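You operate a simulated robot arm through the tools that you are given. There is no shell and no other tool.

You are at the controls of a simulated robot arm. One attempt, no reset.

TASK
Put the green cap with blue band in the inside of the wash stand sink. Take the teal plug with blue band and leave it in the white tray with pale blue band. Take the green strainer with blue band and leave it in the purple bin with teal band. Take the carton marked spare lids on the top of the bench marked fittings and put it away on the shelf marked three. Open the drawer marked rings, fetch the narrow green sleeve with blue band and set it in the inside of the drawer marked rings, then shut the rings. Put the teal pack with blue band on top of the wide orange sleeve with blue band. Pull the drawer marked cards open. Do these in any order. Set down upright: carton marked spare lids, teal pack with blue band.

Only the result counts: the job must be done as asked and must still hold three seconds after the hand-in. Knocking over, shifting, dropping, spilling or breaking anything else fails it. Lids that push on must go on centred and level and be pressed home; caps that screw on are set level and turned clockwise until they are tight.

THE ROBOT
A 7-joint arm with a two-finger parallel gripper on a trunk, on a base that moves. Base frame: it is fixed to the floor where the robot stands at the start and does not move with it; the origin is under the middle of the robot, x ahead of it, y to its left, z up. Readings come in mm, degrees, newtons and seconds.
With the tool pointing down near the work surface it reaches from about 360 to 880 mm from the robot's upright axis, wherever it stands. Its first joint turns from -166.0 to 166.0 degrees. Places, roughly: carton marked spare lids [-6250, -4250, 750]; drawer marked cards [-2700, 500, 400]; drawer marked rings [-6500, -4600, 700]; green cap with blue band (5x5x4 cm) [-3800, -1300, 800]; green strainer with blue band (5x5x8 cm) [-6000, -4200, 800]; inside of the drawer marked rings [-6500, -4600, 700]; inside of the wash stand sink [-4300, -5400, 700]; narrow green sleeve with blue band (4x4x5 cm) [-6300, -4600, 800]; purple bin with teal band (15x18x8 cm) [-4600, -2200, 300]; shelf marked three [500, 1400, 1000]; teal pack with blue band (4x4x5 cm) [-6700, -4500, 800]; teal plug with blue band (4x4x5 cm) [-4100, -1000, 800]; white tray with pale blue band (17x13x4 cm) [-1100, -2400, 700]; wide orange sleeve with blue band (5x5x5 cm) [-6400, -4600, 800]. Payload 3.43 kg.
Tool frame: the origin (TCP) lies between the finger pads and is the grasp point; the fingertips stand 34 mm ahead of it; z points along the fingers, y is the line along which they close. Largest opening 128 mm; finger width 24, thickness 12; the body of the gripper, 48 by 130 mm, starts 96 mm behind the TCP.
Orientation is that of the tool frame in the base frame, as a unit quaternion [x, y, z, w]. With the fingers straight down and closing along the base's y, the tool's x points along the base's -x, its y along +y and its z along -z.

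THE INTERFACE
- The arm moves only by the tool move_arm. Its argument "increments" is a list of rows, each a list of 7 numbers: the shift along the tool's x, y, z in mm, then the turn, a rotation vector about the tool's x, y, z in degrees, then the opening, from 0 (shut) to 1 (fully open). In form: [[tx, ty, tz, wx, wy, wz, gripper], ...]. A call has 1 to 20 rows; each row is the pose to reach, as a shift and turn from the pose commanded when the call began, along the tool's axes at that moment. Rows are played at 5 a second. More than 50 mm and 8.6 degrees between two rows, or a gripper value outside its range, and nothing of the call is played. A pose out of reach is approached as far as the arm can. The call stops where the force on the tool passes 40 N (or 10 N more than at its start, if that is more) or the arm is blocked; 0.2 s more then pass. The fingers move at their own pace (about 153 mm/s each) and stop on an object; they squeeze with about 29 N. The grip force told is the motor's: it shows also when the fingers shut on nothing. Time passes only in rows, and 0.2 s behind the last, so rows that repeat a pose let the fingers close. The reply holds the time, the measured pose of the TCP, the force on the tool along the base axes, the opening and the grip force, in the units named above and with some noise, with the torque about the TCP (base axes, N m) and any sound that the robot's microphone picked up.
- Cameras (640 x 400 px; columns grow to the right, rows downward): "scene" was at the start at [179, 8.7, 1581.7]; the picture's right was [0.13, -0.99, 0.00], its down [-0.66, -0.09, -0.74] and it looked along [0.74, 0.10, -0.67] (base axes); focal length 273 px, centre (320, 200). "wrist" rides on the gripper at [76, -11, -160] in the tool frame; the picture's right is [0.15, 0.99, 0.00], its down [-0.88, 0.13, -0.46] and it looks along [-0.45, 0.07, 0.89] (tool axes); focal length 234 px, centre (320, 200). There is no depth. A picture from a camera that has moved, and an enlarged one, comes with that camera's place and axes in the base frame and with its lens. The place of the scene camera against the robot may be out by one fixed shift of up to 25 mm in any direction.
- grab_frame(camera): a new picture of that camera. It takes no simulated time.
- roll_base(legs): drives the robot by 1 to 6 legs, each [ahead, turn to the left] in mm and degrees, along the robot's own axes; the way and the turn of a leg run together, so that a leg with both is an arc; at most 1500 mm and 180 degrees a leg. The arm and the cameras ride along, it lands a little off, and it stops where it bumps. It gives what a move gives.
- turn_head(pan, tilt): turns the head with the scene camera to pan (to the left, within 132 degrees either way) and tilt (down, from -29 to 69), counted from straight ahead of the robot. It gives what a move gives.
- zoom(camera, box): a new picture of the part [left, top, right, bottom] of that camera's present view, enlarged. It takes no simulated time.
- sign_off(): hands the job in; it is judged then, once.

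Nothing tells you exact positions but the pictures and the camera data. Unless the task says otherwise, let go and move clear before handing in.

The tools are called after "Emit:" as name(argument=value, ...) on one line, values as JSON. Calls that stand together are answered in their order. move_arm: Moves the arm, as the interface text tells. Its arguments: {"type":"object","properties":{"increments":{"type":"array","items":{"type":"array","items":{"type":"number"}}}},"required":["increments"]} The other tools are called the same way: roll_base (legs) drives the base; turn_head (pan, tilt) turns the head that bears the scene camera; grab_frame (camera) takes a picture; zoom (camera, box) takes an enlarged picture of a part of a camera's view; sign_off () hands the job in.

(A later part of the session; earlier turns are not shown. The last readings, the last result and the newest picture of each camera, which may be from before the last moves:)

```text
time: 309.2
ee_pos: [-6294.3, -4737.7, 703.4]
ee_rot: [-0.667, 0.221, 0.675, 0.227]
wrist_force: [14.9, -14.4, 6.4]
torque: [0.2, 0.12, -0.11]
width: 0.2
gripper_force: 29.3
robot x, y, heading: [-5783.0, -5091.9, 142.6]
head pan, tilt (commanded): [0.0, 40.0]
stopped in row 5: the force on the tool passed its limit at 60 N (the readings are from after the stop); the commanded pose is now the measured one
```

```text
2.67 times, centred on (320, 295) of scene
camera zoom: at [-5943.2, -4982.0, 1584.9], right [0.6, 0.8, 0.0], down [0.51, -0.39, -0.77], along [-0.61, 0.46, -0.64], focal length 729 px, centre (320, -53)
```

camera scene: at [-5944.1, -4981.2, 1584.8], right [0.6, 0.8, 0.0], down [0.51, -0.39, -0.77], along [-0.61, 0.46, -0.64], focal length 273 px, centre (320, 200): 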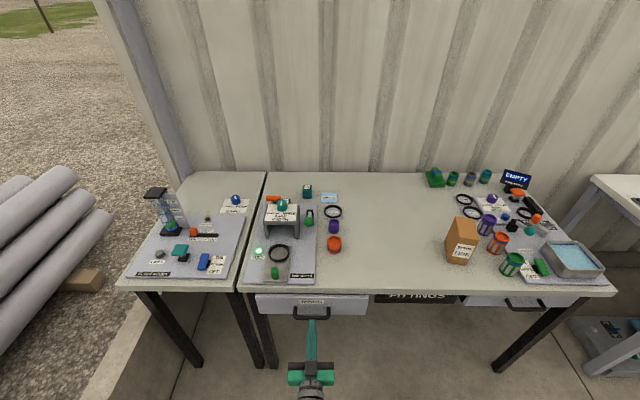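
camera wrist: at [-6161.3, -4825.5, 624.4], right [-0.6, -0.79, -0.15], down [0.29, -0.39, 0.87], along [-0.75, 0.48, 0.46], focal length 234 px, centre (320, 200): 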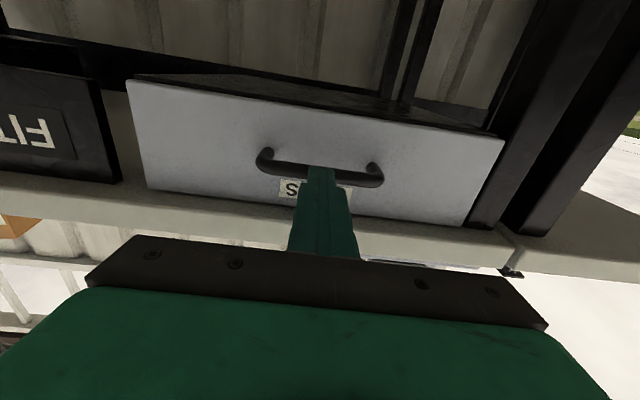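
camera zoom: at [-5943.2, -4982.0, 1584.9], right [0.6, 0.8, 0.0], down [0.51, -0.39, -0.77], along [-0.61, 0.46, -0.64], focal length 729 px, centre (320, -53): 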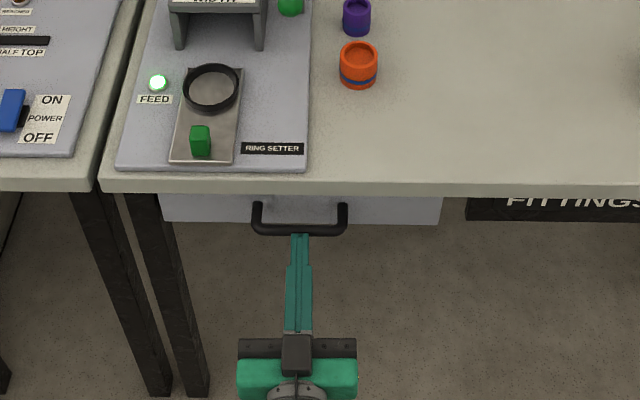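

The drawer stopped at its closed position (bar where it was originally). Backing off and returning the tool to vertical.

Emit:
roll_base(legs=[[-160, 0]])

Emit:
grab_frame(camera="scene")

Emit:
move_arm(increments=[[-45, 0, 0, 0, 0, 0, 0], [-90, 0, 0, 0, 0, 0, 0], [-135, 0, 0, 0, 0, 0, 0], [-150, 0, 20, 0, 0, 0, 0]])

Emit:
move_arm(increments=[[-17, 0, -4, 0, 8, 0, 0.5], [-34, 0, -8, 0, 16, 0, 0.5], [-51, 0, -12, 0, 24, 0, 0.5], [-68, 0, -16, 0, 32, 0, 0.5], [-85, 0, -20, 0, 40, 0, 0.5], [-102, 0, -24, 0, 48, 0, 0.5], [-119, 0, -28, 0, 56, 0, 0.5], [-136, 0, -32, 0, 64, 0, 0.5], [-153, 0, -36, 0, 72, 0, 0.5], [-170, 0, -40, 0, 80, 0, 0.5], [-187, 0, -44, 0, 88, 0, 0.5], [-190, 0, -44, 0, 90, 0, 0.5]])

Emit:
grab_frame(camera="scene")

```text
time: 310.7
ee_pos: [-6167.7, -4833.5, 702.8]
ee_rot: [-0.667, 0.221, 0.675, 0.227]
wrist_force: [0.5, -0.2, 0.5]
torque: [0.0, 0.02, -0.02]
width: 0.0
gripper_force: 29.1
robot x, y, heading: [-5654.0, -5190.2, 142.8]
head pan, tilt (commanded): [0.0, 40.0]
```

```text
taken
camera scene: at [-5816.4, -5077.7, 1584.8], right [0.6, 0.8, 0.0], down [0.51, -0.39, -0.77], along [-0.61, 0.46, -0.64], focal length 273 px, centre (320, 200)
```

scene: 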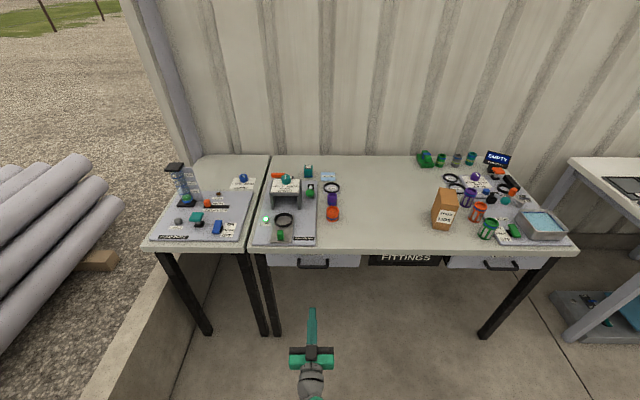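

```text
time: 311.7
ee_pos: [-6181.9, -4824.4, 852.9]
ee_rot: [-0.666, 0.221, 0.675, 0.228]
wrist_force: [-0.9, 0.7, 0.5]
torque: [0.0, 0.0, 0.01]
width: 0.0
gripper_force: 29.0
robot x, y, heading: [-5653.1, -5193.3, 142.6]
head pan, tilt (commanded): [0.0, 40.0]
```

```text
time: 314.3
ee_pos: [-6146.1, -4850.8, 1042.0]
ee_rot: [0.948, -0.317, -0.005, -0.005]
wrist_force: [0.6, 0.3, -0.1]
torque: [0.0, -0.01, -0.05]
width: 63.9
gripper_force: 0.1
robot x, y, heading: [-5649.5, -5188.6, 143.1]
head pan, tilt (commanded): [0.0, 40.0]
```

```text
taken
camera scene: at [-5816.5, -5077.7, 1584.7], right [0.6, 0.8, 0.0], down [0.51, -0.39, -0.77], along [-0.61, 0.46, -0.64], focal length 273 px, centre (320, 200)
```

scene: 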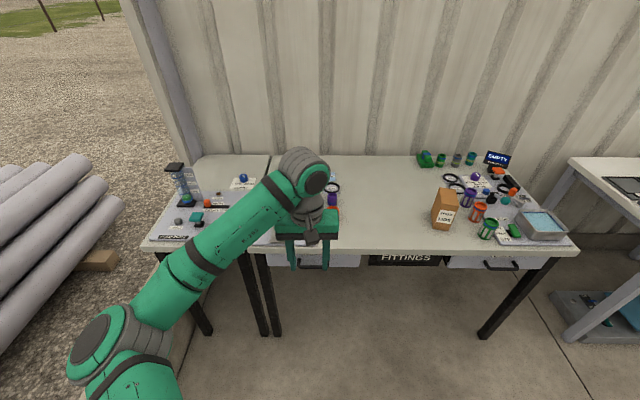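

Drawer is shut (handle aligned like its neighbour). Next the teal pack: driving ~520 mm closer with the hand high.

Emit:
roll_base(legs=[[520, 0]])

Emit:
grab_frame(camera="scene")

Emit:
grab_frame(camera="wrist")

```text
time: 317.3
ee_pos: [-6564.0, -4536.7, 1042.2]
ee_rot: [0.949, -0.316, -0.006, -0.005]
wrist_force: [-0.2, 0.2, 0.5]
torque: [0.0, 0.01, -0.01]
width: 63.8
gripper_force: 0.0
robot x, y, heading: [-6072.5, -4874.4, 143.0]
head pan, tilt (commanded): [0.0, 40.0]
```

```text
taken
camera scene: at [-6235.0, -4762.2, 1584.7], right [0.6, 0.8, 0.0], down [0.51, -0.39, -0.77], along [-0.61, 0.46, -0.64], focal length 273 px, centre (320, 200)
```

scene: 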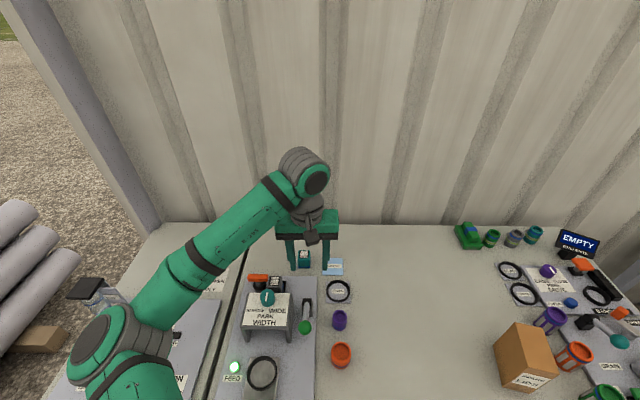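

```text
taken
camera wrist: at [-6496.7, -4577.6, 1200.2], right [-0.48, -0.88, -0.01], down [-0.78, 0.42, 0.47], along [-0.41, 0.23, -0.88], focal length 234 px, centre (320, 200)
```

wrist: 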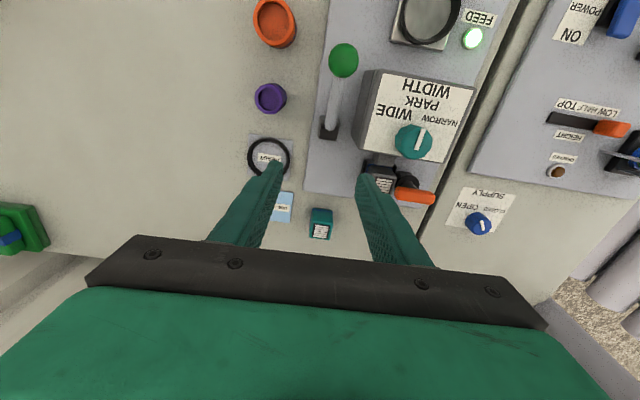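

The teal pack is ~158 mm further ahead and 27 mm left. Moving over it.

Emit:
move_arm(increments=[[-40, 7, 10, 0, 0, 0, 0.6], [-80, 14, 25, 0, 0, 0, 0.6], [-120, 20, 45, 0, 0, 0, 0.6], [-152, 25, 70, 0, 0, 0, 0.6], [-156, 26, 90, 0, 0, 0, 0.6]])

Emit:
grab_frame(camera="wrist")

Emit:
zoom(camera="wrist", box=[240, 80, 400, 220])

```text
time: 318.5
ee_pos: [-6707.1, -4463.4, 953.7]
ee_rot: [0.949, -0.316, -0.005, -0.005]
wrist_force: [0.6, -0.7, 0.3]
torque: [0.01, -0.02, 0.0]
width: 76.8
gripper_force: 0.0
robot x, y, heading: [-6071.3, -4874.9, 143.2]
head pan, tilt (commanded): [0.0, 40.0]
```

```text
taken
camera wrist: at [-6638.1, -4504.1, 1112.4], right [-0.48, -0.88, -0.01], down [-0.78, 0.42, 0.47], along [-0.41, 0.23, -0.88], focal length 234 px, centre (320, 200)
```

wrist: 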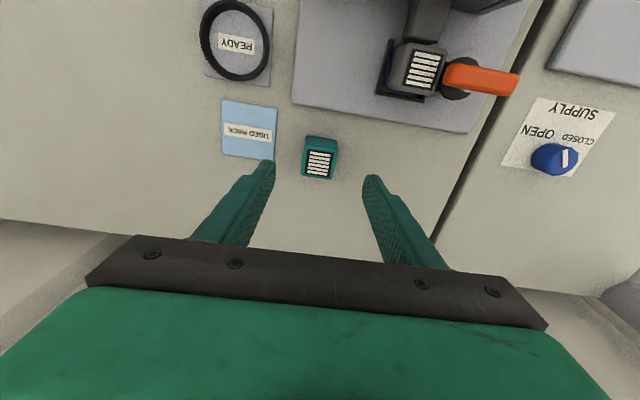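

```text
2.86 times, centred on (320, 150) of wrist
camera zoom: at [-6638.1, -4504.1, 1112.4], right [-0.48, -0.88, -0.01], down [-0.78, 0.42, 0.47], along [-0.41, 0.23, -0.88], focal length 669 px, centre (320, 343)
```

zoom: 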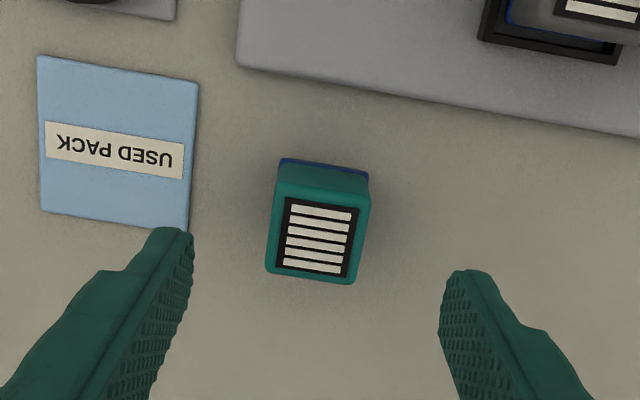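

The teal pack with its blue band is below, 13 mm further forward. Descending to grip its upper part (so the fingertips clear the sleeve when stacking).

Emit:
move_arm(increments=[[-8, -2, 30, 0, 0, 0, 0.5], [-13, -2, 60, 0, 0, 0, 0.5], [-13, -2, 80, 0, 0, 0, 0.5]])

Emit:
grab_frame(camera="wrist")

```text
time: 319.3
ee_pos: [-6716.5, -4453.8, 873.7]
ee_rot: [0.949, -0.316, -0.006, -0.005]
wrist_force: [0.3, 0.5, 0.5]
torque: [0.03, 0.0, -0.03]
width: 64.1
gripper_force: 0.1
robot x, y, heading: [-6076.1, -4872.9, 143.0]
head pan, tilt (commanded): [0.0, 40.0]
```

```text
taken
camera wrist: at [-6647.5, -4493.0, 1032.4], right [-0.48, -0.88, -0.01], down [-0.78, 0.42, 0.47], along [-0.41, 0.23, -0.88], focal length 234 px, centre (320, 200)
```

wrist: 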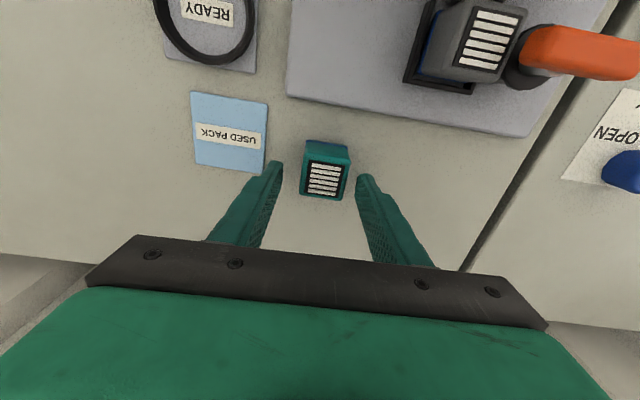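

Emit:
move_arm(increments=[[0, 3, 12, 0, 0, 0, 0.5], [0, 3, 24, 0, 0, 0, 0.5], [0, 3, 31, 0, 0, 0, 0.5], [0, 3, 31, 0, 0, 0, 0.35], [0, 3, 31, 0, 0, 0, 0.15], [0, 3, 31, 0, 0, 0, 0.0], [0, 3, 31, 0, 0, 0, 0.0], [0, 3, 31, 0, 0, 0, 0.0]])

Emit:
grab_frame(camera="wrist")

```text
time: 321.1
ee_pos: [-6717.9, -4455.9, 844.4]
ee_rot: [0.949, -0.316, -0.006, -0.005]
wrist_force: [-1.2, 0.8, 0.8]
torque: [-0.04, 0.02, 0.0]
width: 39.3
gripper_force: 28.8
robot x, y, heading: [-6080.6, -4875.1, 143.0]
head pan, tilt (commanded): [0.0, 40.0]
```

```text
taken
camera wrist: at [-6649.8, -4495.3, 1001.9], right [-0.48, -0.88, -0.01], down [-0.78, 0.42, 0.47], along [-0.41, 0.23, -0.88], focal length 234 px, centre (320, 200)
```

wrist: 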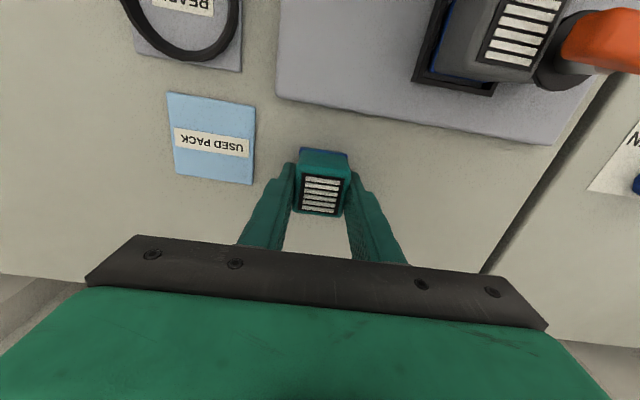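

Pack gripped. Lifting and moving back above the wide orange sleeve.

Emit:
move_arm(increments=[[0, 0, -45, 0, 0, 0, 0], [0, 0, -90, 0, 0, 0, 0], [0, 0, -135, 0, 0, 0, 0], [45, -15, -140, 0, 0, 0, 0], [90, -30, -140, 0, 0, 0, 0], [135, -45, -140, 0, 0, 0, 0], [180, -60, -140, 0, 0, 0, 0], [225, -76, -140, 0, 0, 0, 0], [270, -91, -140, 0, 0, 0, 0], [315, -106, -140, 0, 0, 0, 0]])

Emit:
grab_frame(camera="wrist")

Emit:
zoom(camera="wrist", box=[240, 60, 400, 240])

```text
time: 323.3
ee_pos: [-6401.9, -4561.1, 978.6]
ee_rot: [0.949, -0.315, -0.005, -0.005]
wrist_force: [-1.0, 0.0, -1.4]
torque: [-0.03, 0.05, 0.0]
width: 39.1
gripper_force: 28.4
robot x, y, heading: [-6072.0, -4873.2, 143.3]
head pan, tilt (commanded): [0.0, 40.0]
```

```text
taken
camera wrist: at [-6333.1, -4600.6, 1136.5], right [-0.47, -0.88, -0.01], down [-0.78, 0.42, 0.47], along [-0.41, 0.23, -0.88], focal length 234 px, centre (320, 200)
```

wrist: 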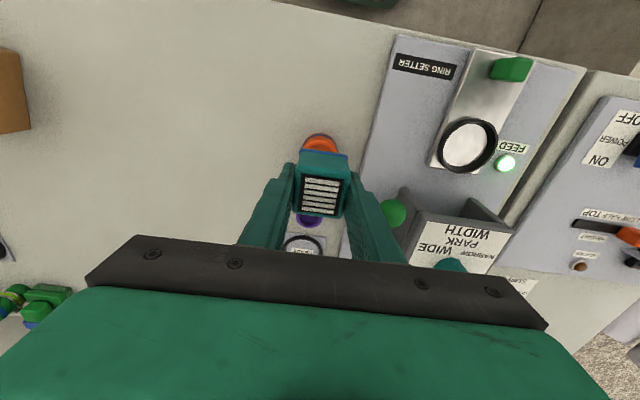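

```text
2.22 times, centred on (320, 150) of wrist
camera zoom: at [-6333.1, -4600.6, 1136.5], right [-0.47, -0.88, -0.01], down [-0.78, 0.42, 0.47], along [-0.41, 0.23, -0.88], focal length 520 px, centre (320, 311)
```

zoom: 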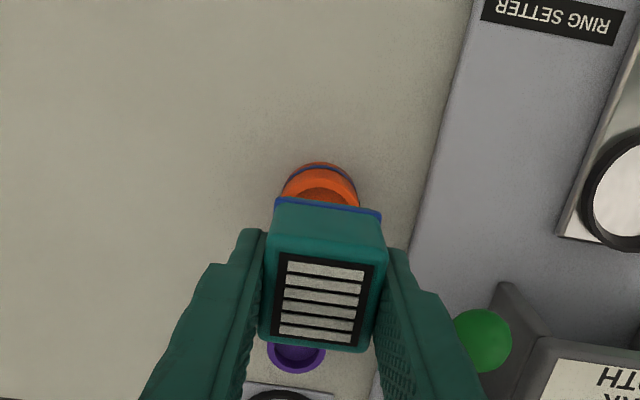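

The sleeve is partly hidden under the pack; moving 60 mm forward to see it completely.

Emit:
move_arm(increments=[[-30, 0, 0, 0, 0, 0, 0], [-60, 0, 0, 0, 0, 0, 0]])

Emit:
zoom(camera="wrist", box=[240, 30, 400, 230])

```text
time: 323.9
ee_pos: [-6449.5, -4524.0, 980.0]
ee_rot: [0.949, -0.316, -0.006, -0.005]
wrist_force: [-0.2, 0.7, -0.9]
torque: [0.03, 0.0, -0.01]
width: 39.5
gripper_force: 28.9
robot x, y, heading: [-6073.4, -4874.4, 143.0]
head pan, tilt (commanded): [0.0, 40.0]
```

```text
2.00 times, centred on (320, 130) of wrist
camera zoom: at [-6380.5, -4564.7, 1137.6], right [-0.48, -0.88, -0.01], down [-0.78, 0.42, 0.47], along [-0.41, 0.23, -0.88], focal length 468 px, centre (320, 340)
```

zoom: 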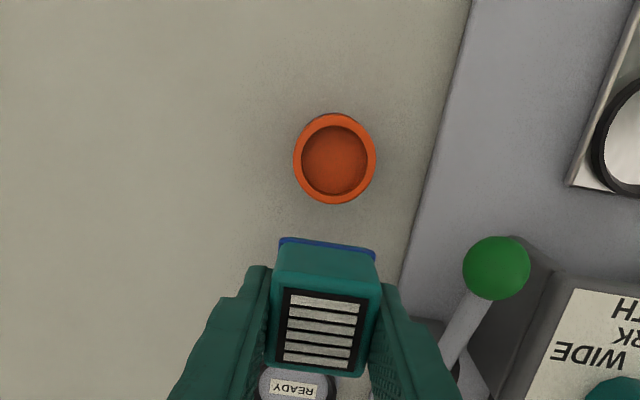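

The sleeve's rim is visible: it is 47 mm behind and 3 mm left of the TCP. Aligning the pack's centre over it and lowering to just above contact.

Emit:
move_arm(increments=[[25, 1, 0, 0, 0, 0, 0], [49, 2, 0, 0, 0, 0, 0], [49, 2, 30, 0, 0, 0, 0], [49, 2, 60, 0, 0, 0, 0], [49, 2, 76, 0, 0, 0, 0]])

Emit:
grab_frame(camera="wrist")

Emit:
zoom(camera="wrist", box=[240, 100, 400, 240])

Emit:
zoom(camera="scene", box=[240, 260, 440, 400])

```text
time: 325.1
ee_pos: [-6412.8, -4555.5, 903.4]
ee_rot: [0.949, -0.315, -0.005, -0.005]
wrist_force: [0.8, 0.1, -0.9]
torque: [0.01, -0.01, 0.02]
width: 39.3
gripper_force: 29.5
robot x, y, heading: [-6072.3, -4874.5, 143.0]
head pan, tilt (commanded): [0.0, 40.0]
```

```text
taken
camera wrist: at [-6343.5, -4594.9, 1061.2], right [-0.48, -0.88, -0.01], down [-0.78, 0.42, 0.47], along [-0.41, 0.23, -0.88], focal length 234 px, centre (320, 200)
```

wrist: 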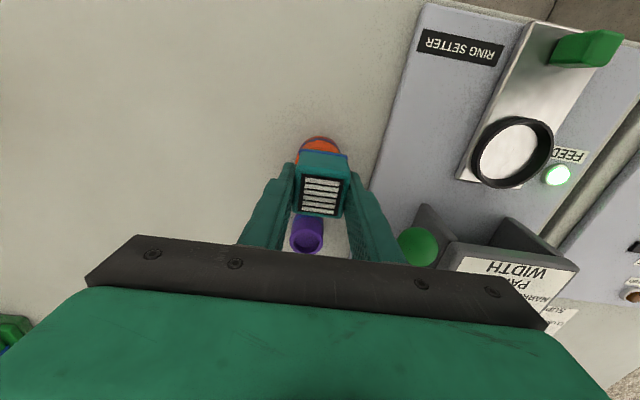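

```text
2.86 times, centred on (320, 170) of wrist
camera zoom: at [-6343.5, -4594.9, 1061.2], right [-0.48, -0.88, -0.01], down [-0.78, 0.42, 0.47], along [-0.41, 0.23, -0.88], focal length 669 px, centre (320, 286)
```

zoom: 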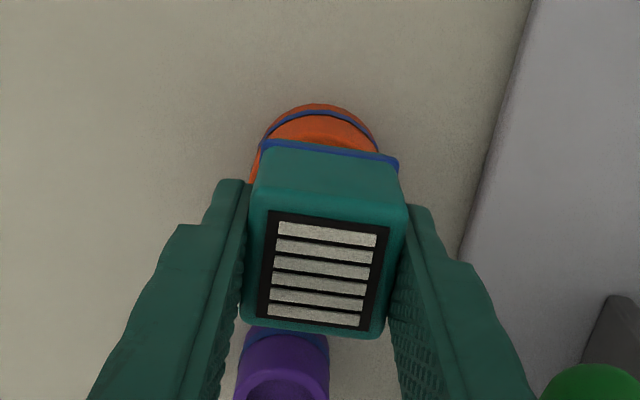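

```text
2.86 times, centred on (340, 330) of scene
camera zoom: at [-6235.0, -4762.2, 1584.7], right [0.6, 0.8, 0.0], down [0.51, -0.39, -0.77], along [-0.61, 0.46, -0.64], focal length 781 px, centre (263, -171)
```

zoom: 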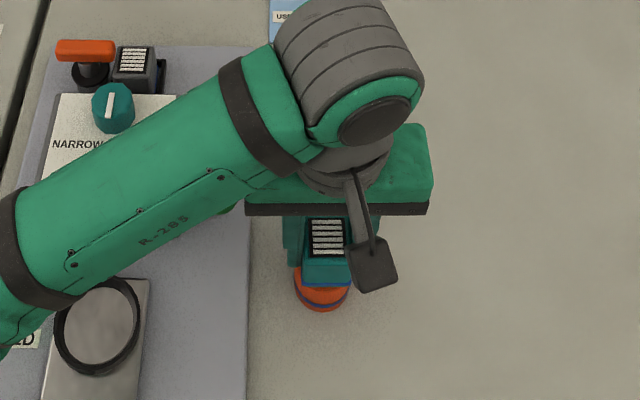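

Alignment is within ~3 mm; fine-tuning forward 3 mm and lowering to contact.

Emit:
move_arm(increments=[[-3, -1, 0, 0, 0, 0, 0], [-3, -1, 3, 0, 0, 0, 0], [-3, -1, 6, 0, 0, 0, 0], [-3, -1, 8, 0, 0, 0, 0], [-3, -1, 10, 0, 0, 0, 0], [-3, -1, 12, 0, 0, 0, 0]])

Emit:
zoom(camera="wrist", box=[240, 100, 400, 240])

```text
time: 326.5
ee_pos: [-6414.4, -4552.2, 892.0]
ee_rot: [0.949, -0.315, -0.005, -0.005]
wrist_force: [0.3, 0.8, -0.9]
torque: [0.02, 0.0, -0.01]
width: 39.5
gripper_force: 28.9
robot x, y, heading: [-6072.7, -4870.7, 143.1]
head pan, tilt (commanded): [0.0, 40.0]
```

```text
2.86 times, centred on (320, 170) of wrist
camera zoom: at [-6345.5, -4592.3, 1049.8], right [-0.47, -0.88, -0.01], down [-0.78, 0.42, 0.47], along [-0.41, 0.23, -0.88], focal length 669 px, centre (320, 286)
```

zoom: 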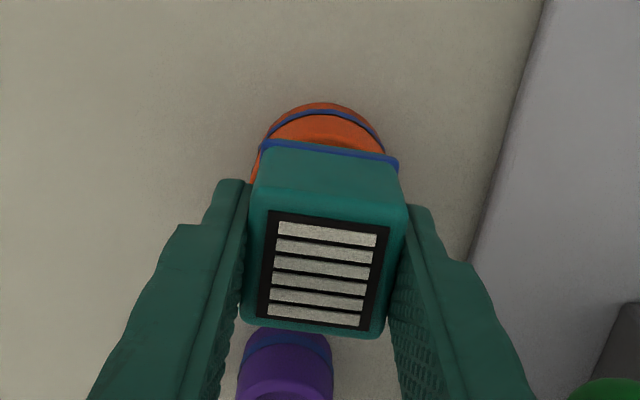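

Emit:
move_arm(increments=[[0, 0, 2, 0, 0, 0, 0], [0, 0, 4, 0, 0, 0, 0], [0, 0, 6, 0, 0, 0, 0], [0, 0, 8, 0, 0, 0, 0], [0, 0, 10, 0, 0, 0, 0]])

Emit:
zoom(camera="wrist", box=[240, 100, 400, 240])

```text
time: 327.4
ee_pos: [-6414.3, -4552.5, 887.5]
ee_rot: [0.948, -0.317, -0.007, -0.007]
wrist_force: [4.0, -2.1, 15.6]
torque: [-0.27, -0.39, 0.01]
width: 39.2
gripper_force: 28.7
robot x, y, heading: [-6074.5, -4872.1, 142.8]
head pan, tilt (commanded): [0.0, 40.0]
stopped in row 4: the force on the tool passed its limit at 47 N (the readings are from after the stop); the commanded pose is now the measured one
```

```text
2.86 times, centred on (320, 170) of wrist
camera zoom: at [-6345.3, -4593.1, 1045.2], right [-0.48, -0.88, -0.01], down [-0.78, 0.42, 0.47], along [-0.41, 0.23, -0.88], focal length 669 px, centre (320, 286)
```

zoom: 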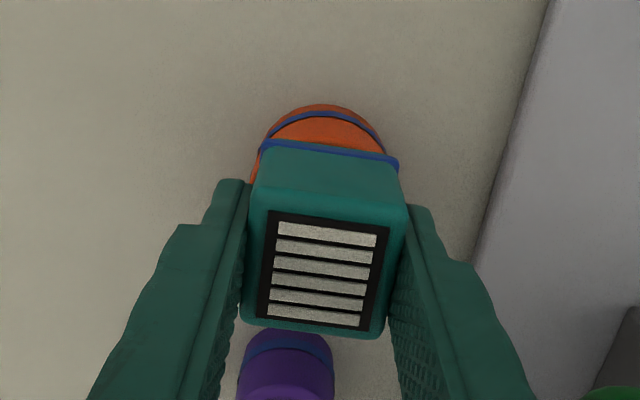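

The pack touches the sleeve's top. Relieving a little and opening gently.

Emit:
move_arm(increments=[[0, 0, -1, 0, 0, 0, 0.0], [0, 0, -1.2, 0, 0, 0, 0.25], [0, 0, -1.2, 0, 0, 0, 0.36], [0, 0, -1.2, 0, 0, 0, 0.45], [0, 0, -1.2, 0, 0, 0, 0.5], [0, 0, -1.2, 0, 0, 0, 0.5]])

Emit:
zoom(camera="wrist", box=[240, 100, 400, 240])

```text
time: 328.8
ee_pos: [-6414.2, -4552.5, 887.1]
ee_rot: [0.948, -0.317, -0.008, -0.006]
wrist_force: [0.2, -0.6, -0.2]
torque: [-0.01, -0.04, -0.02]
width: 64.1
gripper_force: 0.1
robot x, y, heading: [-6075.2, -4872.5, 142.9]
head pan, tilt (commanded): [0.0, 40.0]
```

```text
2.86 times, centred on (320, 170) of wrist
camera zoom: at [-6345.8, -4592.7, 1045.9], right [-0.48, -0.88, -0.01], down [-0.78, 0.42, 0.47], along [-0.41, 0.23, -0.88], focal length 669 px, centre (320, 286)
```

zoom: 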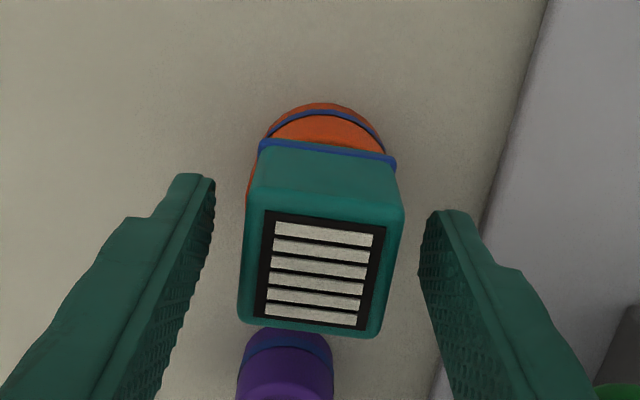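

Pack stays on the sleeve. Lifting straight up and checking.

Emit:
move_arm(increments=[[0, 0, -20, 0, 0, 0, 0.5], [0, 0, -60, 0, 0, 0, 0.5], [0, 0, -105, 0, 0, 0, 0.5], [0, 0, -150, 0, 0, 0, 0.5]])

Emit:
grab_frame(camera="wrist")

Emit:
grab_frame(camera="scene")

```text
time: 329.8
ee_pos: [-6413.6, -4555.0, 1039.5]
ee_rot: [0.948, -0.317, -0.007, -0.007]
wrist_force: [-0.8, 0.2, 0.2]
torque: [0.03, 0.0, 0.02]
width: 63.9
gripper_force: 0.1
robot x, y, heading: [-6076.1, -4878.0, 143.0]
head pan, tilt (commanded): [0.0, 40.0]
```

```text
taken
camera wrist: at [-6344.7, -4595.5, 1196.3], right [-0.48, -0.88, -0.01], down [-0.78, 0.42, 0.47], along [-0.41, 0.23, -0.88], focal length 234 px, centre (320, 200)
```

wrist: 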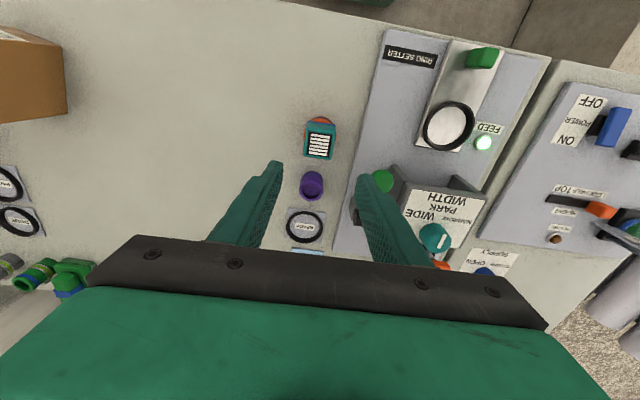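

```text
taken
camera scene: at [-6234.9, -4762.3, 1584.7], right [0.6, 0.8, 0.0], down [0.51, -0.39, -0.77], along [-0.61, 0.46, -0.64], focal length 273 px, centre (320, 200)
```

scene: 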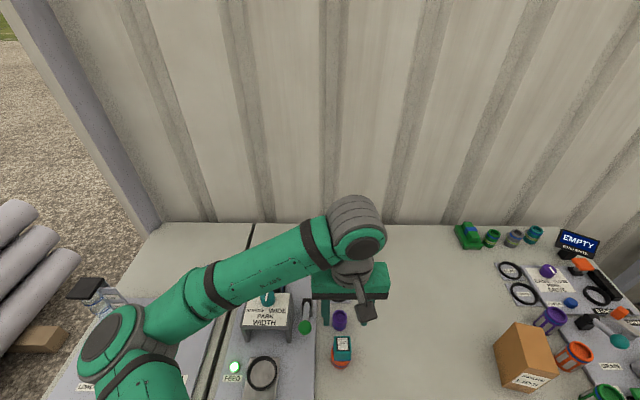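

The pack is stacked on the orange sleeve. Next the green strainer: backing out and shifting right along the table.

Emit:
roll_base(legs=[[-500, 0], [0, -90], [630, 0], [0, 90]])

Emit:
grab_frame(camera="scene")

```text
time: 344.6
ee_pos: [-5636.6, -4352.4, 1037.7]
ee_rot: [0.949, -0.314, -0.007, -0.006]
wrist_force: [0.1, 0.5, 0.7]
torque: [-0.01, -0.01, 0.02]
width: 64.1
gripper_force: 0.1
robot x, y, heading: [-5294.4, -4668.2, 143.4]
head pan, tilt (commanded): [0.0, 40.0]
```

```text
taken
camera scene: at [-5457.0, -4557.6, 1584.7], right [0.6, 0.8, 0.0], down [0.52, -0.38, -0.77], along [-0.61, 0.46, -0.64], focal length 273 px, centre (320, 200)
```

scene: 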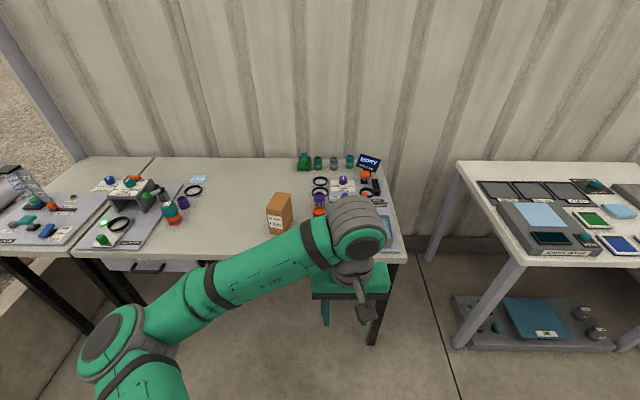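

Emit:
roll_base(legs=[[120, 0]])

Emit:
move_arm(increments=[[-45, 8, 0, 0, 0, 0, 0.65], [-90, 16, 0, 0, 0, 0, 0.65], [-135, 24, 0, 0, 0, 0, 0.65], [-180, 32, 0, 0, 0, 0, 0.65], [-225, 40, 0, 0, 0, 0, 0.65], [-265, 48, 10, 0, 0, 0, 0.65], [-285, 51, 30, 0, 0, 0, 0.65]])

Emit:
grab_frame(camera="wrist")

Emit:
grab_frame(camera="scene")

```text
time: 345.8
ee_pos: [-5733.6, -4278.5, 1038.4]
ee_rot: [0.949, -0.314, -0.008, -0.006]
wrist_force: [-0.6, 0.3, -0.9]
torque: [0.02, 0.02, 0.0]
width: 63.9
gripper_force: 0.1
robot x, y, heading: [-5393.9, -4596.2, 143.1]
head pan, tilt (commanded): [0.0, 40.0]
```

```text
time: 347.4
ee_pos: [-5994.0, -4150.3, 1013.5]
ee_rot: [0.949, -0.314, -0.007, -0.006]
wrist_force: [-0.8, -0.8, 0.1]
torque: [0.02, 0.01, 0.01]
width: 83.2
gripper_force: 0.1
robot x, y, heading: [-5395.9, -4597.3, 143.3]
head pan, tilt (commanded): [0.0, 40.0]
```

```text
taken
camera wrist: at [-5924.5, -4190.2, 1170.8], right [-0.47, -0.88, -0.01], down [-0.78, 0.41, 0.47], along [-0.41, 0.23, -0.88], focal length 234 px, centre (320, 200)
```

wrist: 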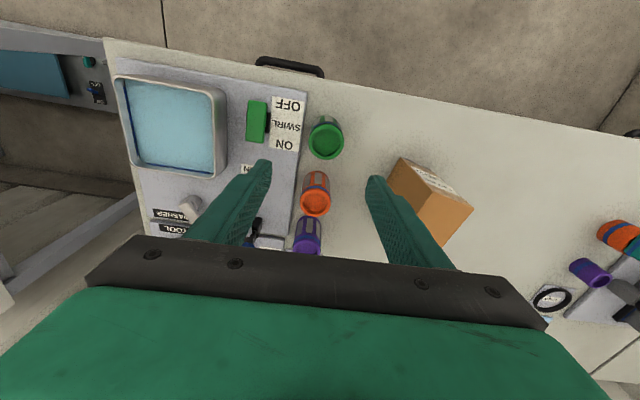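

```text
taken
camera scene: at [-5553.9, -4485.6, 1584.8], right [0.6, 0.8, 0.0], down [0.52, -0.38, -0.77], along [-0.61, 0.46, -0.64], focal length 273 px, centre (320, 200)
```

scene: 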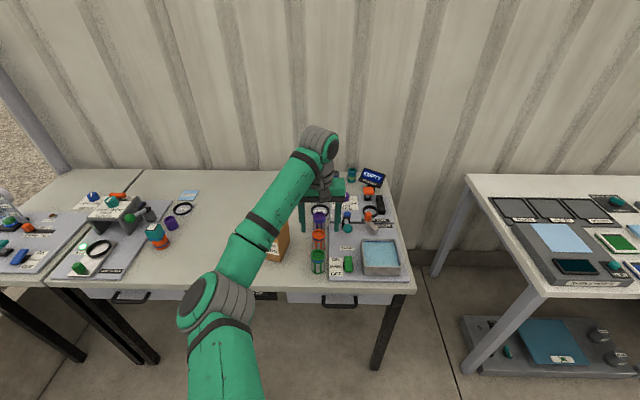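

Strainer located: 3 mm back, 10 mm left of the TCP. Descending to grip its upper half.

Emit:
move_arm(increments=[[3, 10, 30, 0, 0, 0, 0.6], [3, 10, 70, 0, 0, 0, 0.6], [3, 10, 100, 0, 0, 0, 0.6]])

Emit:
grab_frame(camera="wrist")

```text
time: 348.2
ee_pos: [-5997.4, -4158.1, 912.6]
ee_rot: [0.95, -0.314, -0.006, -0.007]
wrist_force: [-0.2, 0.6, 0.8]
torque: [0.01, 0.02, -0.02]
width: 77.2
gripper_force: 0.1
robot x, y, heading: [-5392.5, -4595.3, 143.3]
head pan, tilt (commanded): [0.0, 40.0]
```

```text
taken
camera wrist: at [-5928.6, -4198.6, 1069.5], right [-0.47, -0.88, -0.01], down [-0.78, 0.41, 0.47], along [-0.41, 0.23, -0.88], focal length 234 px, centre (320, 200)
```

wrist: 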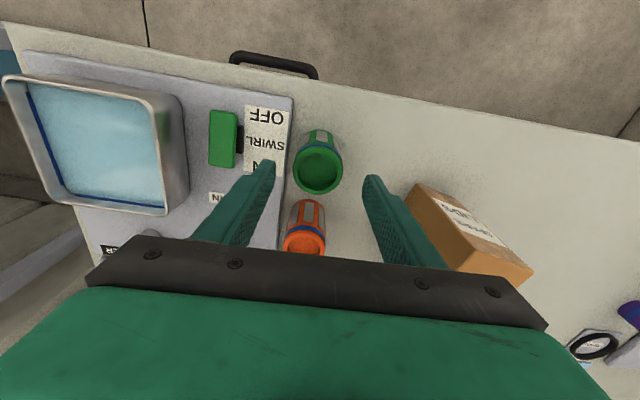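

Emit:
move_arm(increments=[[6, 1, 20, 0, 0, 0, 0.55], [6, 1, 40, 0, 0, 0, 0.55], [6, 1, 60, 0, 0, 0, 0.55], [6, 1, 60, 0, 0, 0, 0.4], [6, 1, 60, 0, 0, 0, 0.2], [6, 1, 60, 0, 0, 0, 0.0], [6, 1, 60, 0, 0, 0, 0.0], [6, 1, 60, 0, 0, 0, 0.0]])

Emit:
grab_frame(camera="wrist")

```text
time: 350.0
ee_pos: [-5994.7, -4161.0, 851.5]
ee_rot: [0.949, -0.314, -0.007, -0.006]
wrist_force: [-0.3, -0.7, -0.1]
torque: [-0.04, 0.02, -0.01]
width: 44.6
gripper_force: 29.1
robot x, y, heading: [-5391.9, -4594.7, 143.3]
head pan, tilt (commanded): [0.0, 40.0]
```

```text
taken
camera wrist: at [-5925.1, -4201.7, 1009.6], right [-0.47, -0.88, -0.01], down [-0.78, 0.41, 0.47], along [-0.41, 0.23, -0.88], focal length 234 px, centre (320, 200)
```

wrist: 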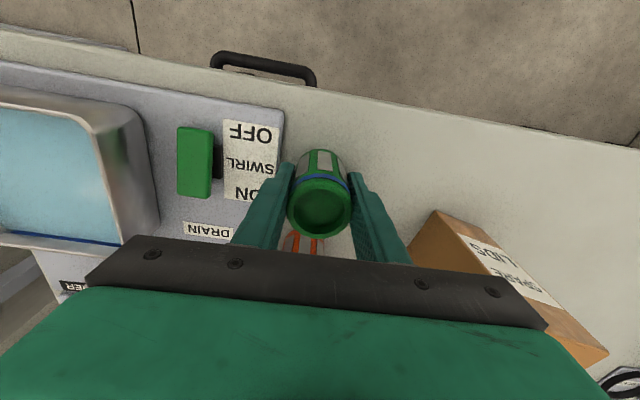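

Strainer gripped. Lifting, retracting, and driving back along the corridor to the wooden bench with the purple bin.

Emit:
move_arm(increments=[[0, 0, -45, 0, 0, 0, 0], [0, 0, -90, 0, 0, 0, 0], [0, 0, -135, 0, 0, 0, 0], [0, 0, -180, 0, 0, 0, 0], [0, 0, -215, 0, 0, 0, 0], [45, -5, -215, 0, 0, 0, 0], [90, -10, -215, 0, 0, 0, 0], [135, -15, -215, 0, 0, 0, 0], [180, -20, -215, 0, 0, 0, 0], [225, -25, -215, 0, 0, 0, 0]])

Emit:
roll_base(legs=[[-140, 0], [0, -90.4], [1200, 0], [1150, 0]])

Emit:
turn_head(pan=60, tilt=30)

Emit:
grab_frame(camera="scene")

```text
time: 352.2
ee_pos: [-5798.1, -4278.8, 1063.4]
ee_rot: [0.949, -0.314, -0.007, -0.005]
wrist_force: [-0.1, 0.8, 0.0]
torque: [0.01, 0.01, 0.02]
width: 44.5
gripper_force: 29.3
robot x, y, heading: [-5393.4, -4597.8, 143.2]
head pan, tilt (commanded): [0.0, 40.0]
```

```text
time: 369.0
ee_pos: [-3570.7, -2381.7, 1064.5]
ee_rot: [-0.451, 0.892, 0.001, 0.01]
wrist_force: [-0.7, 0.2, 0.5]
torque: [0.0, 0.02, 0.0]
width: 43.6
gripper_force: 29.1
robot x, y, heading: [-3888.2, -2785.1, 53.1]
head pan, tilt (commanded): [0.0, 40.0]
```

```text
time: 370.3
ee_pos: [-3571.5, -2382.8, 1064.8]
ee_rot: [-0.451, 0.893, 0.001, 0.009]
wrist_force: [-0.9, 0.6, 0.0]
torque: [-0.02, -0.03, -0.03]
width: 43.8
gripper_force: 29.0
robot x, y, heading: [-3887.6, -2784.6, 53.9]
head pan, tilt (commanded): [60.0, 30.0]
```

```text
taken
camera scene: at [-3869.6, -2622.6, 1600.1], right [0.92, 0.4, 0.0], down [0.2, -0.46, -0.87], along [-0.35, 0.79, -0.5], focal length 273 px, centre (320, 200)
```

scene: 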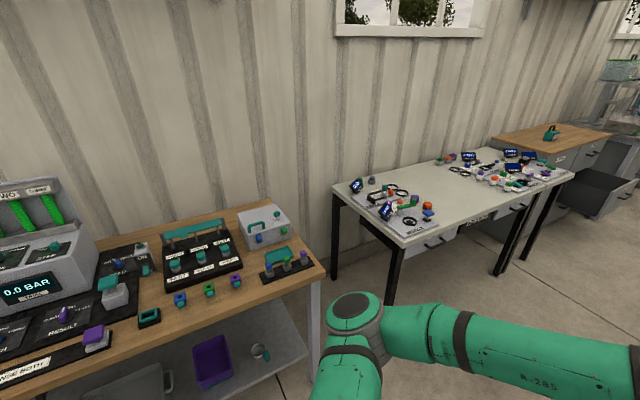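

I see the purple bin on the lower shelf of the wooden bench. Turning to face it.

Emit:
roll_base(legs=[[0, 89.2]])

Emit:
turn_head(pan=0, tilt=50)

Emit:
grab_frame(camera="scene")

Emit:
grab_frame(camera="wrist")

```text
time: 373.9
ee_pos: [-4147.4, -2322.3, 1064.1]
ee_rot: [0.87, -0.493, -0.006, -0.007]
wrist_force: [1.5, 0.5, -1.0]
torque: [-0.09, 0.05, -0.04]
width: 44.0
gripper_force: 29.0
robot x, y, heading: [-3895.2, -2769.4, 111.8]
head pan, tilt (commanded): [60.0, 30.0]
stopped in leg 1: the robot was blocked; the commanded pose is now the measured one
```

```text
time: 375.1
ee_pos: [-4146.7, -2322.2, 1065.0]
ee_rot: [0.869, -0.495, -0.005, -0.008]
wrist_force: [-0.2, 0.7, -0.1]
torque: [-0.01, -0.04, 0.0]
width: 43.7
gripper_force: 29.1
robot x, y, heading: [-3896.7, -2771.3, 112.1]
head pan, tilt (commanded): [0.0, 50.0]
```

```text
taken
camera scene: at [-3969.9, -2603.7, 1570.6], right [0.93, 0.37, 0.0], down [0.29, -0.71, -0.64], along [-0.24, 0.6, -0.77], focal length 273 px, centre (320, 200)
```

scene: 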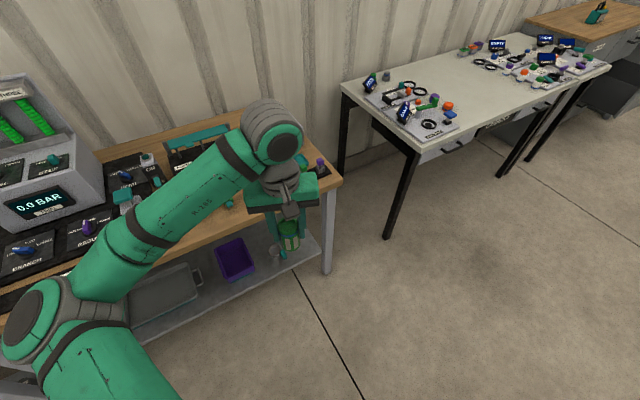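

```text
taken
camera wrist: at [-4097.7, -2386.2, 1222.2], right [-0.78, -0.63, -0.01], down [-0.56, 0.68, 0.47], along [-0.29, 0.37, -0.88], focal length 234 px, centre (320, 200)
```

wrist: 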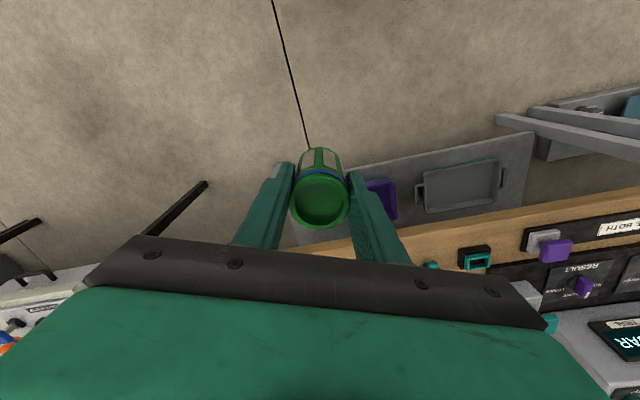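

The base's rear met the white table behind me. I'll pull forward 200 mm first and then finish the turn.

Emit:
roll_base(legs=[[200, 0], [0, 31]])

Emit:
grab_frame(camera="scene")

```text
time: 378.4
ee_pos: [-4415.5, -2328.2, 1064.9]
ee_rot: [0.969, -0.246, -0.008, -0.006]
wrist_force: [0.0, 0.3, -0.3]
torque: [0.0, -0.01, -0.03]
width: 44.0
gripper_force: 28.8
robot x, y, heading: [-3966.3, -2583.7, 143.0]
head pan, tilt (commanded): [0.0, 50.0]
```

```text
taken
camera scene: at [-4122.2, -2475.5, 1570.6], right [0.6, 0.8, 0.0], down [0.61, -0.46, -0.64], along [-0.51, 0.39, -0.77], focal length 273 px, centre (320, 200)
```

scene: 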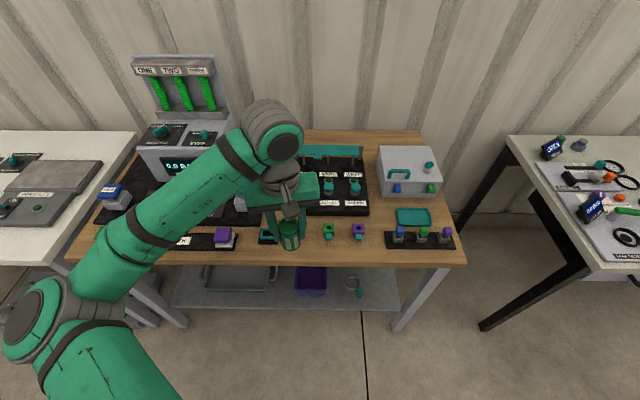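

Now facing the bench. I'll back up 120 mm, realign the tool's yaw, then pitch and lower the hand in front of the bench.

Emit:
roll_base(legs=[[-120, 0]])

Emit:
move_arm(increments=[[0, 0, 0, 0, 0, 4.2, 0], [0, 0, 0, 0, 0, 8.5, 0]])

Emit:
grab_frame(camera="wrist")

```text
time: 379.7
ee_pos: [-4318.9, -2401.8, 1064.7]
ee_rot: [0.969, -0.247, -0.007, -0.005]
wrist_force: [0.3, 1.1, 0.3]
torque: [0.0, -0.04, 0.0]
width: 43.5
gripper_force: 29.6
robot x, y, heading: [-3873.5, -2656.1, 143.0]
head pan, tilt (commanded): [0.0, 50.0]
```

```text
time: 380.3
ee_pos: [-4318.2, -2402.1, 1062.9]
ee_rot: [0.948, -0.318, -0.008, -0.005]
wrist_force: [0.2, -0.7, -0.4]
torque: [0.02, 0.01, 0.01]
width: 44.0
gripper_force: 28.8
robot x, y, heading: [-3873.0, -2655.5, 142.7]
head pan, tilt (commanded): [0.0, 50.0]
```

```text
taken
camera wrist: at [-4249.3, -2442.4, 1222.0], right [-0.48, -0.88, -0.01], down [-0.78, 0.42, 0.47], along [-0.41, 0.23, -0.88], focal length 234 px, centre (320, 200)
```

wrist: 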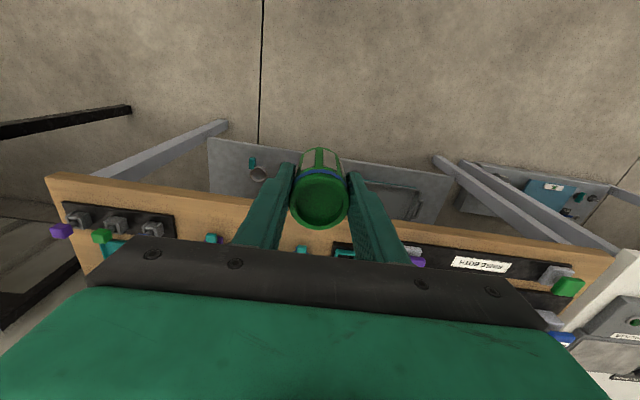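

Emit:
move_arm(increments=[[-7, 0, 35, 0, -6.25, 0, 0], [-15, 0, 70, 0, -12.5, 0, 0], [-22, 0, 105, 0, -18.75, 0, 0], [-30, 0, 140, 0, -25, 0, 0], [-37, 0, 175, 0, -31.25, 0, 0], [-45, 0, 210, 0, -37.5, 0, 0], [-52, 0, 245, 0, -43.75, 0, 0], [-60, 0, 280, 0, -50, 0, 0]])

Emit:
grab_frame(camera="wrist")

Emit:
grab_frame(camera="scene")

```text
time: 382.1
ee_pos: [-4369.7, -2360.3, 784.4]
ee_rot: [0.856, -0.286, -0.408, -0.139]
wrist_force: [-0.1, -0.6, -1.1]
torque: [-0.01, 0.01, -0.02]
width: 43.7
gripper_force: 28.9
robot x, y, heading: [-3872.9, -2655.8, 143.1]
head pan, tilt (commanded): [0.0, 50.0]
```

```text
taken
camera wrist: at [-4226.1, -2457.4, 825.5], right [-0.52, -0.84, -0.12], down [-0.24, 0.01, 0.97], along [-0.82, 0.54, -0.21], focal length 234 px, centre (320, 200)
```

wrist: 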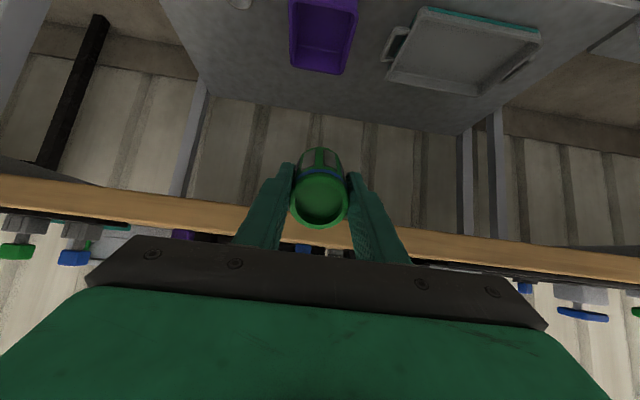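

```text
taken
camera scene: at [-4025.0, -2549.0, 1570.6], right [0.6, 0.8, 0.0], down [0.61, -0.46, -0.64], along [-0.51, 0.39, -0.77], focal length 273 px, centre (320, 200)
```

scene: 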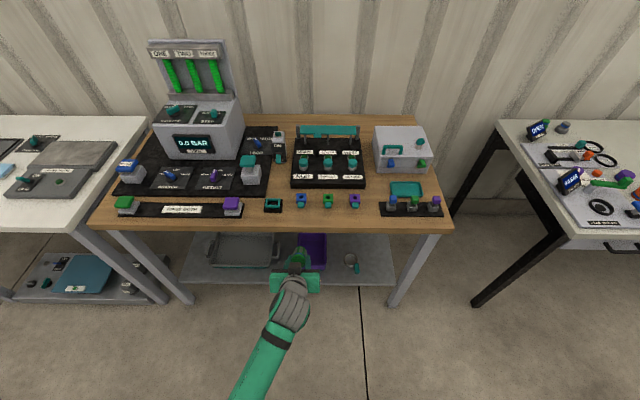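

The bin's opening is about 868 mm ahead (z≈330), and the hand should shift 23 mm right. Lowering the hand in front of the bench to z≈400.

Emit:
move_arm(increments=[[33, -3, 27, 0, 0, 0, 0], [65, -6, 55, 0, 0, 0, 0], [98, -9, 82, 0, 0, 0, 0], [131, -12, 110, 0, 0, 0, 0], [163, -15, 137, 0, 0, 0, 0], [196, -18, 165, 0, 0, 0, 0], [229, -20, 192, 0, 0, 0, 0], [261, -22, 220, 0, 0, 0, 0], [294, -23, 247, 0, 0, 0, 0]])

Emit:
grab_frame(camera="wrist")

Emit:
grab_frame(camera="scene")

```text
time: 384.1
ee_pos: [-4359.8, -2339.6, 400.5]
ee_rot: [0.856, -0.286, -0.408, -0.138]
wrist_force: [0.4, 0.9, 0.1]
torque: [0.05, -0.06, -0.04]
width: 43.8
gripper_force: 28.7
robot x, y, heading: [-3868.5, -2653.7, 142.9]
head pan, tilt (commanded): [0.0, 50.0]
```

```text
taken
camera wrist: at [-4217.0, -2435.6, 441.5], right [-0.52, -0.84, -0.12], down [-0.24, 0.01, 0.97], along [-0.82, 0.54, -0.21], focal length 234 px, centre (320, 200)
```

wrist: 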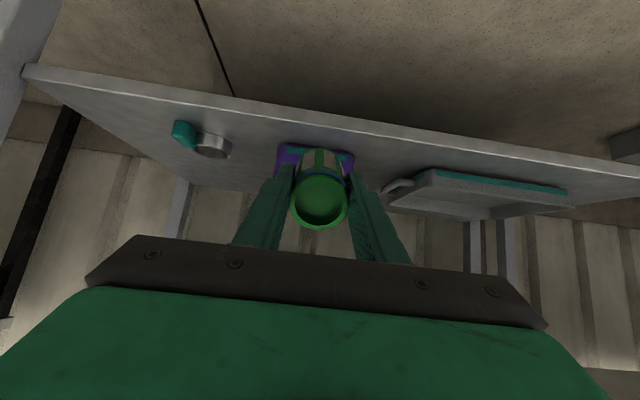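

```text
taken
camera scene: at [-4025.0, -2549.2, 1570.6], right [0.6, 0.8, 0.0], down [0.61, -0.46, -0.64], along [-0.51, 0.39, -0.77], focal length 273 px, centre (320, 200)
```

scene: 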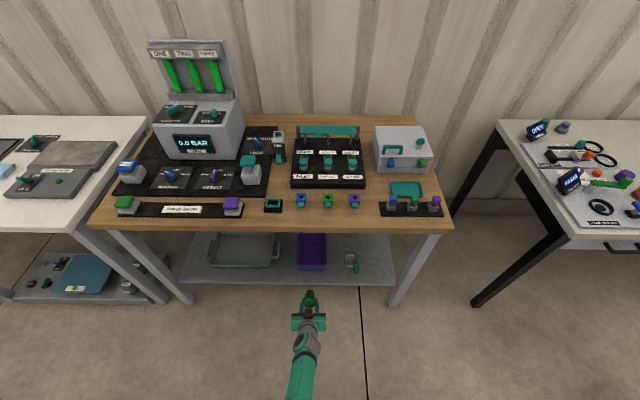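

Shelf is at z≈270, bin rim ≈350. Raising 30 mm for clearance, driving forward 140 mm, then checking.

Emit:
move_arm(increments=[[-12, -2, -10, 0, 0, 0, 0], [-23, -4, -19.3, 0, 0, 0, 0]])

Emit:
roll_base(legs=[[140, 0]])

Emit:
grab_frame(camera="wrist")

Emit:
grab_frame(camera="scene")

```text
time: 384.7
ee_pos: [-4358.3, -2336.8, 431.4]
ee_rot: [0.856, -0.286, -0.408, -0.139]
wrist_force: [-0.3, 0.4, 0.4]
torque: [-0.01, -0.03, -0.02]
width: 43.6
gripper_force: 29.7
robot x, y, heading: [-3872.6, -2656.5, 142.5]
head pan, tilt (commanded): [0.0, 50.0]
```

```text
time: 386.0
ee_pos: [-4469.1, -2252.2, 432.5]
ee_rot: [0.856, -0.286, -0.408, -0.138]
wrist_force: [-0.7, -0.1, -0.1]
torque: [-0.01, -0.02, 0.0]
width: 43.5
gripper_force: 29.1
robot x, y, heading: [-3983.6, -2574.2, 142.7]
head pan, tilt (commanded): [0.0, 50.0]
```

```text
taken
camera wrist: at [-4325.9, -2347.6, 472.5], right [-0.52, -0.84, -0.12], down [-0.24, 0.01, 0.97], along [-0.82, 0.54, -0.21], focal length 234 px, centre (320, 200)
```

wrist: 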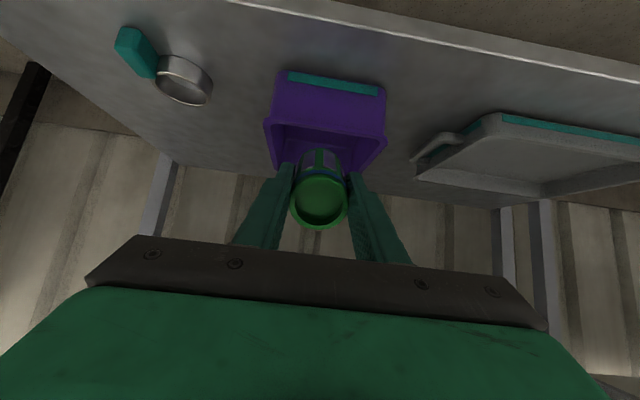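

```text
taken
camera scene: at [-4136.2, -2464.6, 1570.6], right [0.6, 0.8, 0.0], down [0.61, -0.46, -0.64], along [-0.51, 0.39, -0.77], focal length 273 px, centre (320, 200)
```

scene: 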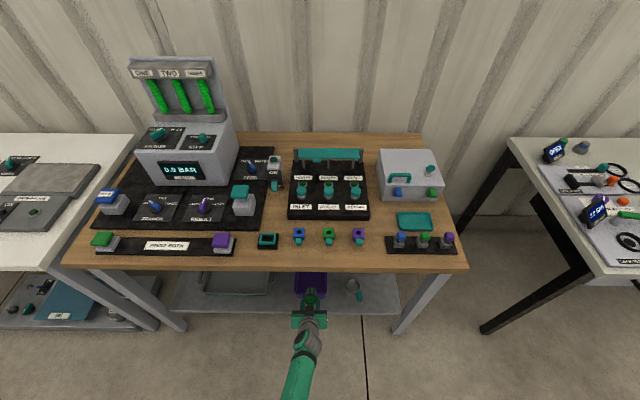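

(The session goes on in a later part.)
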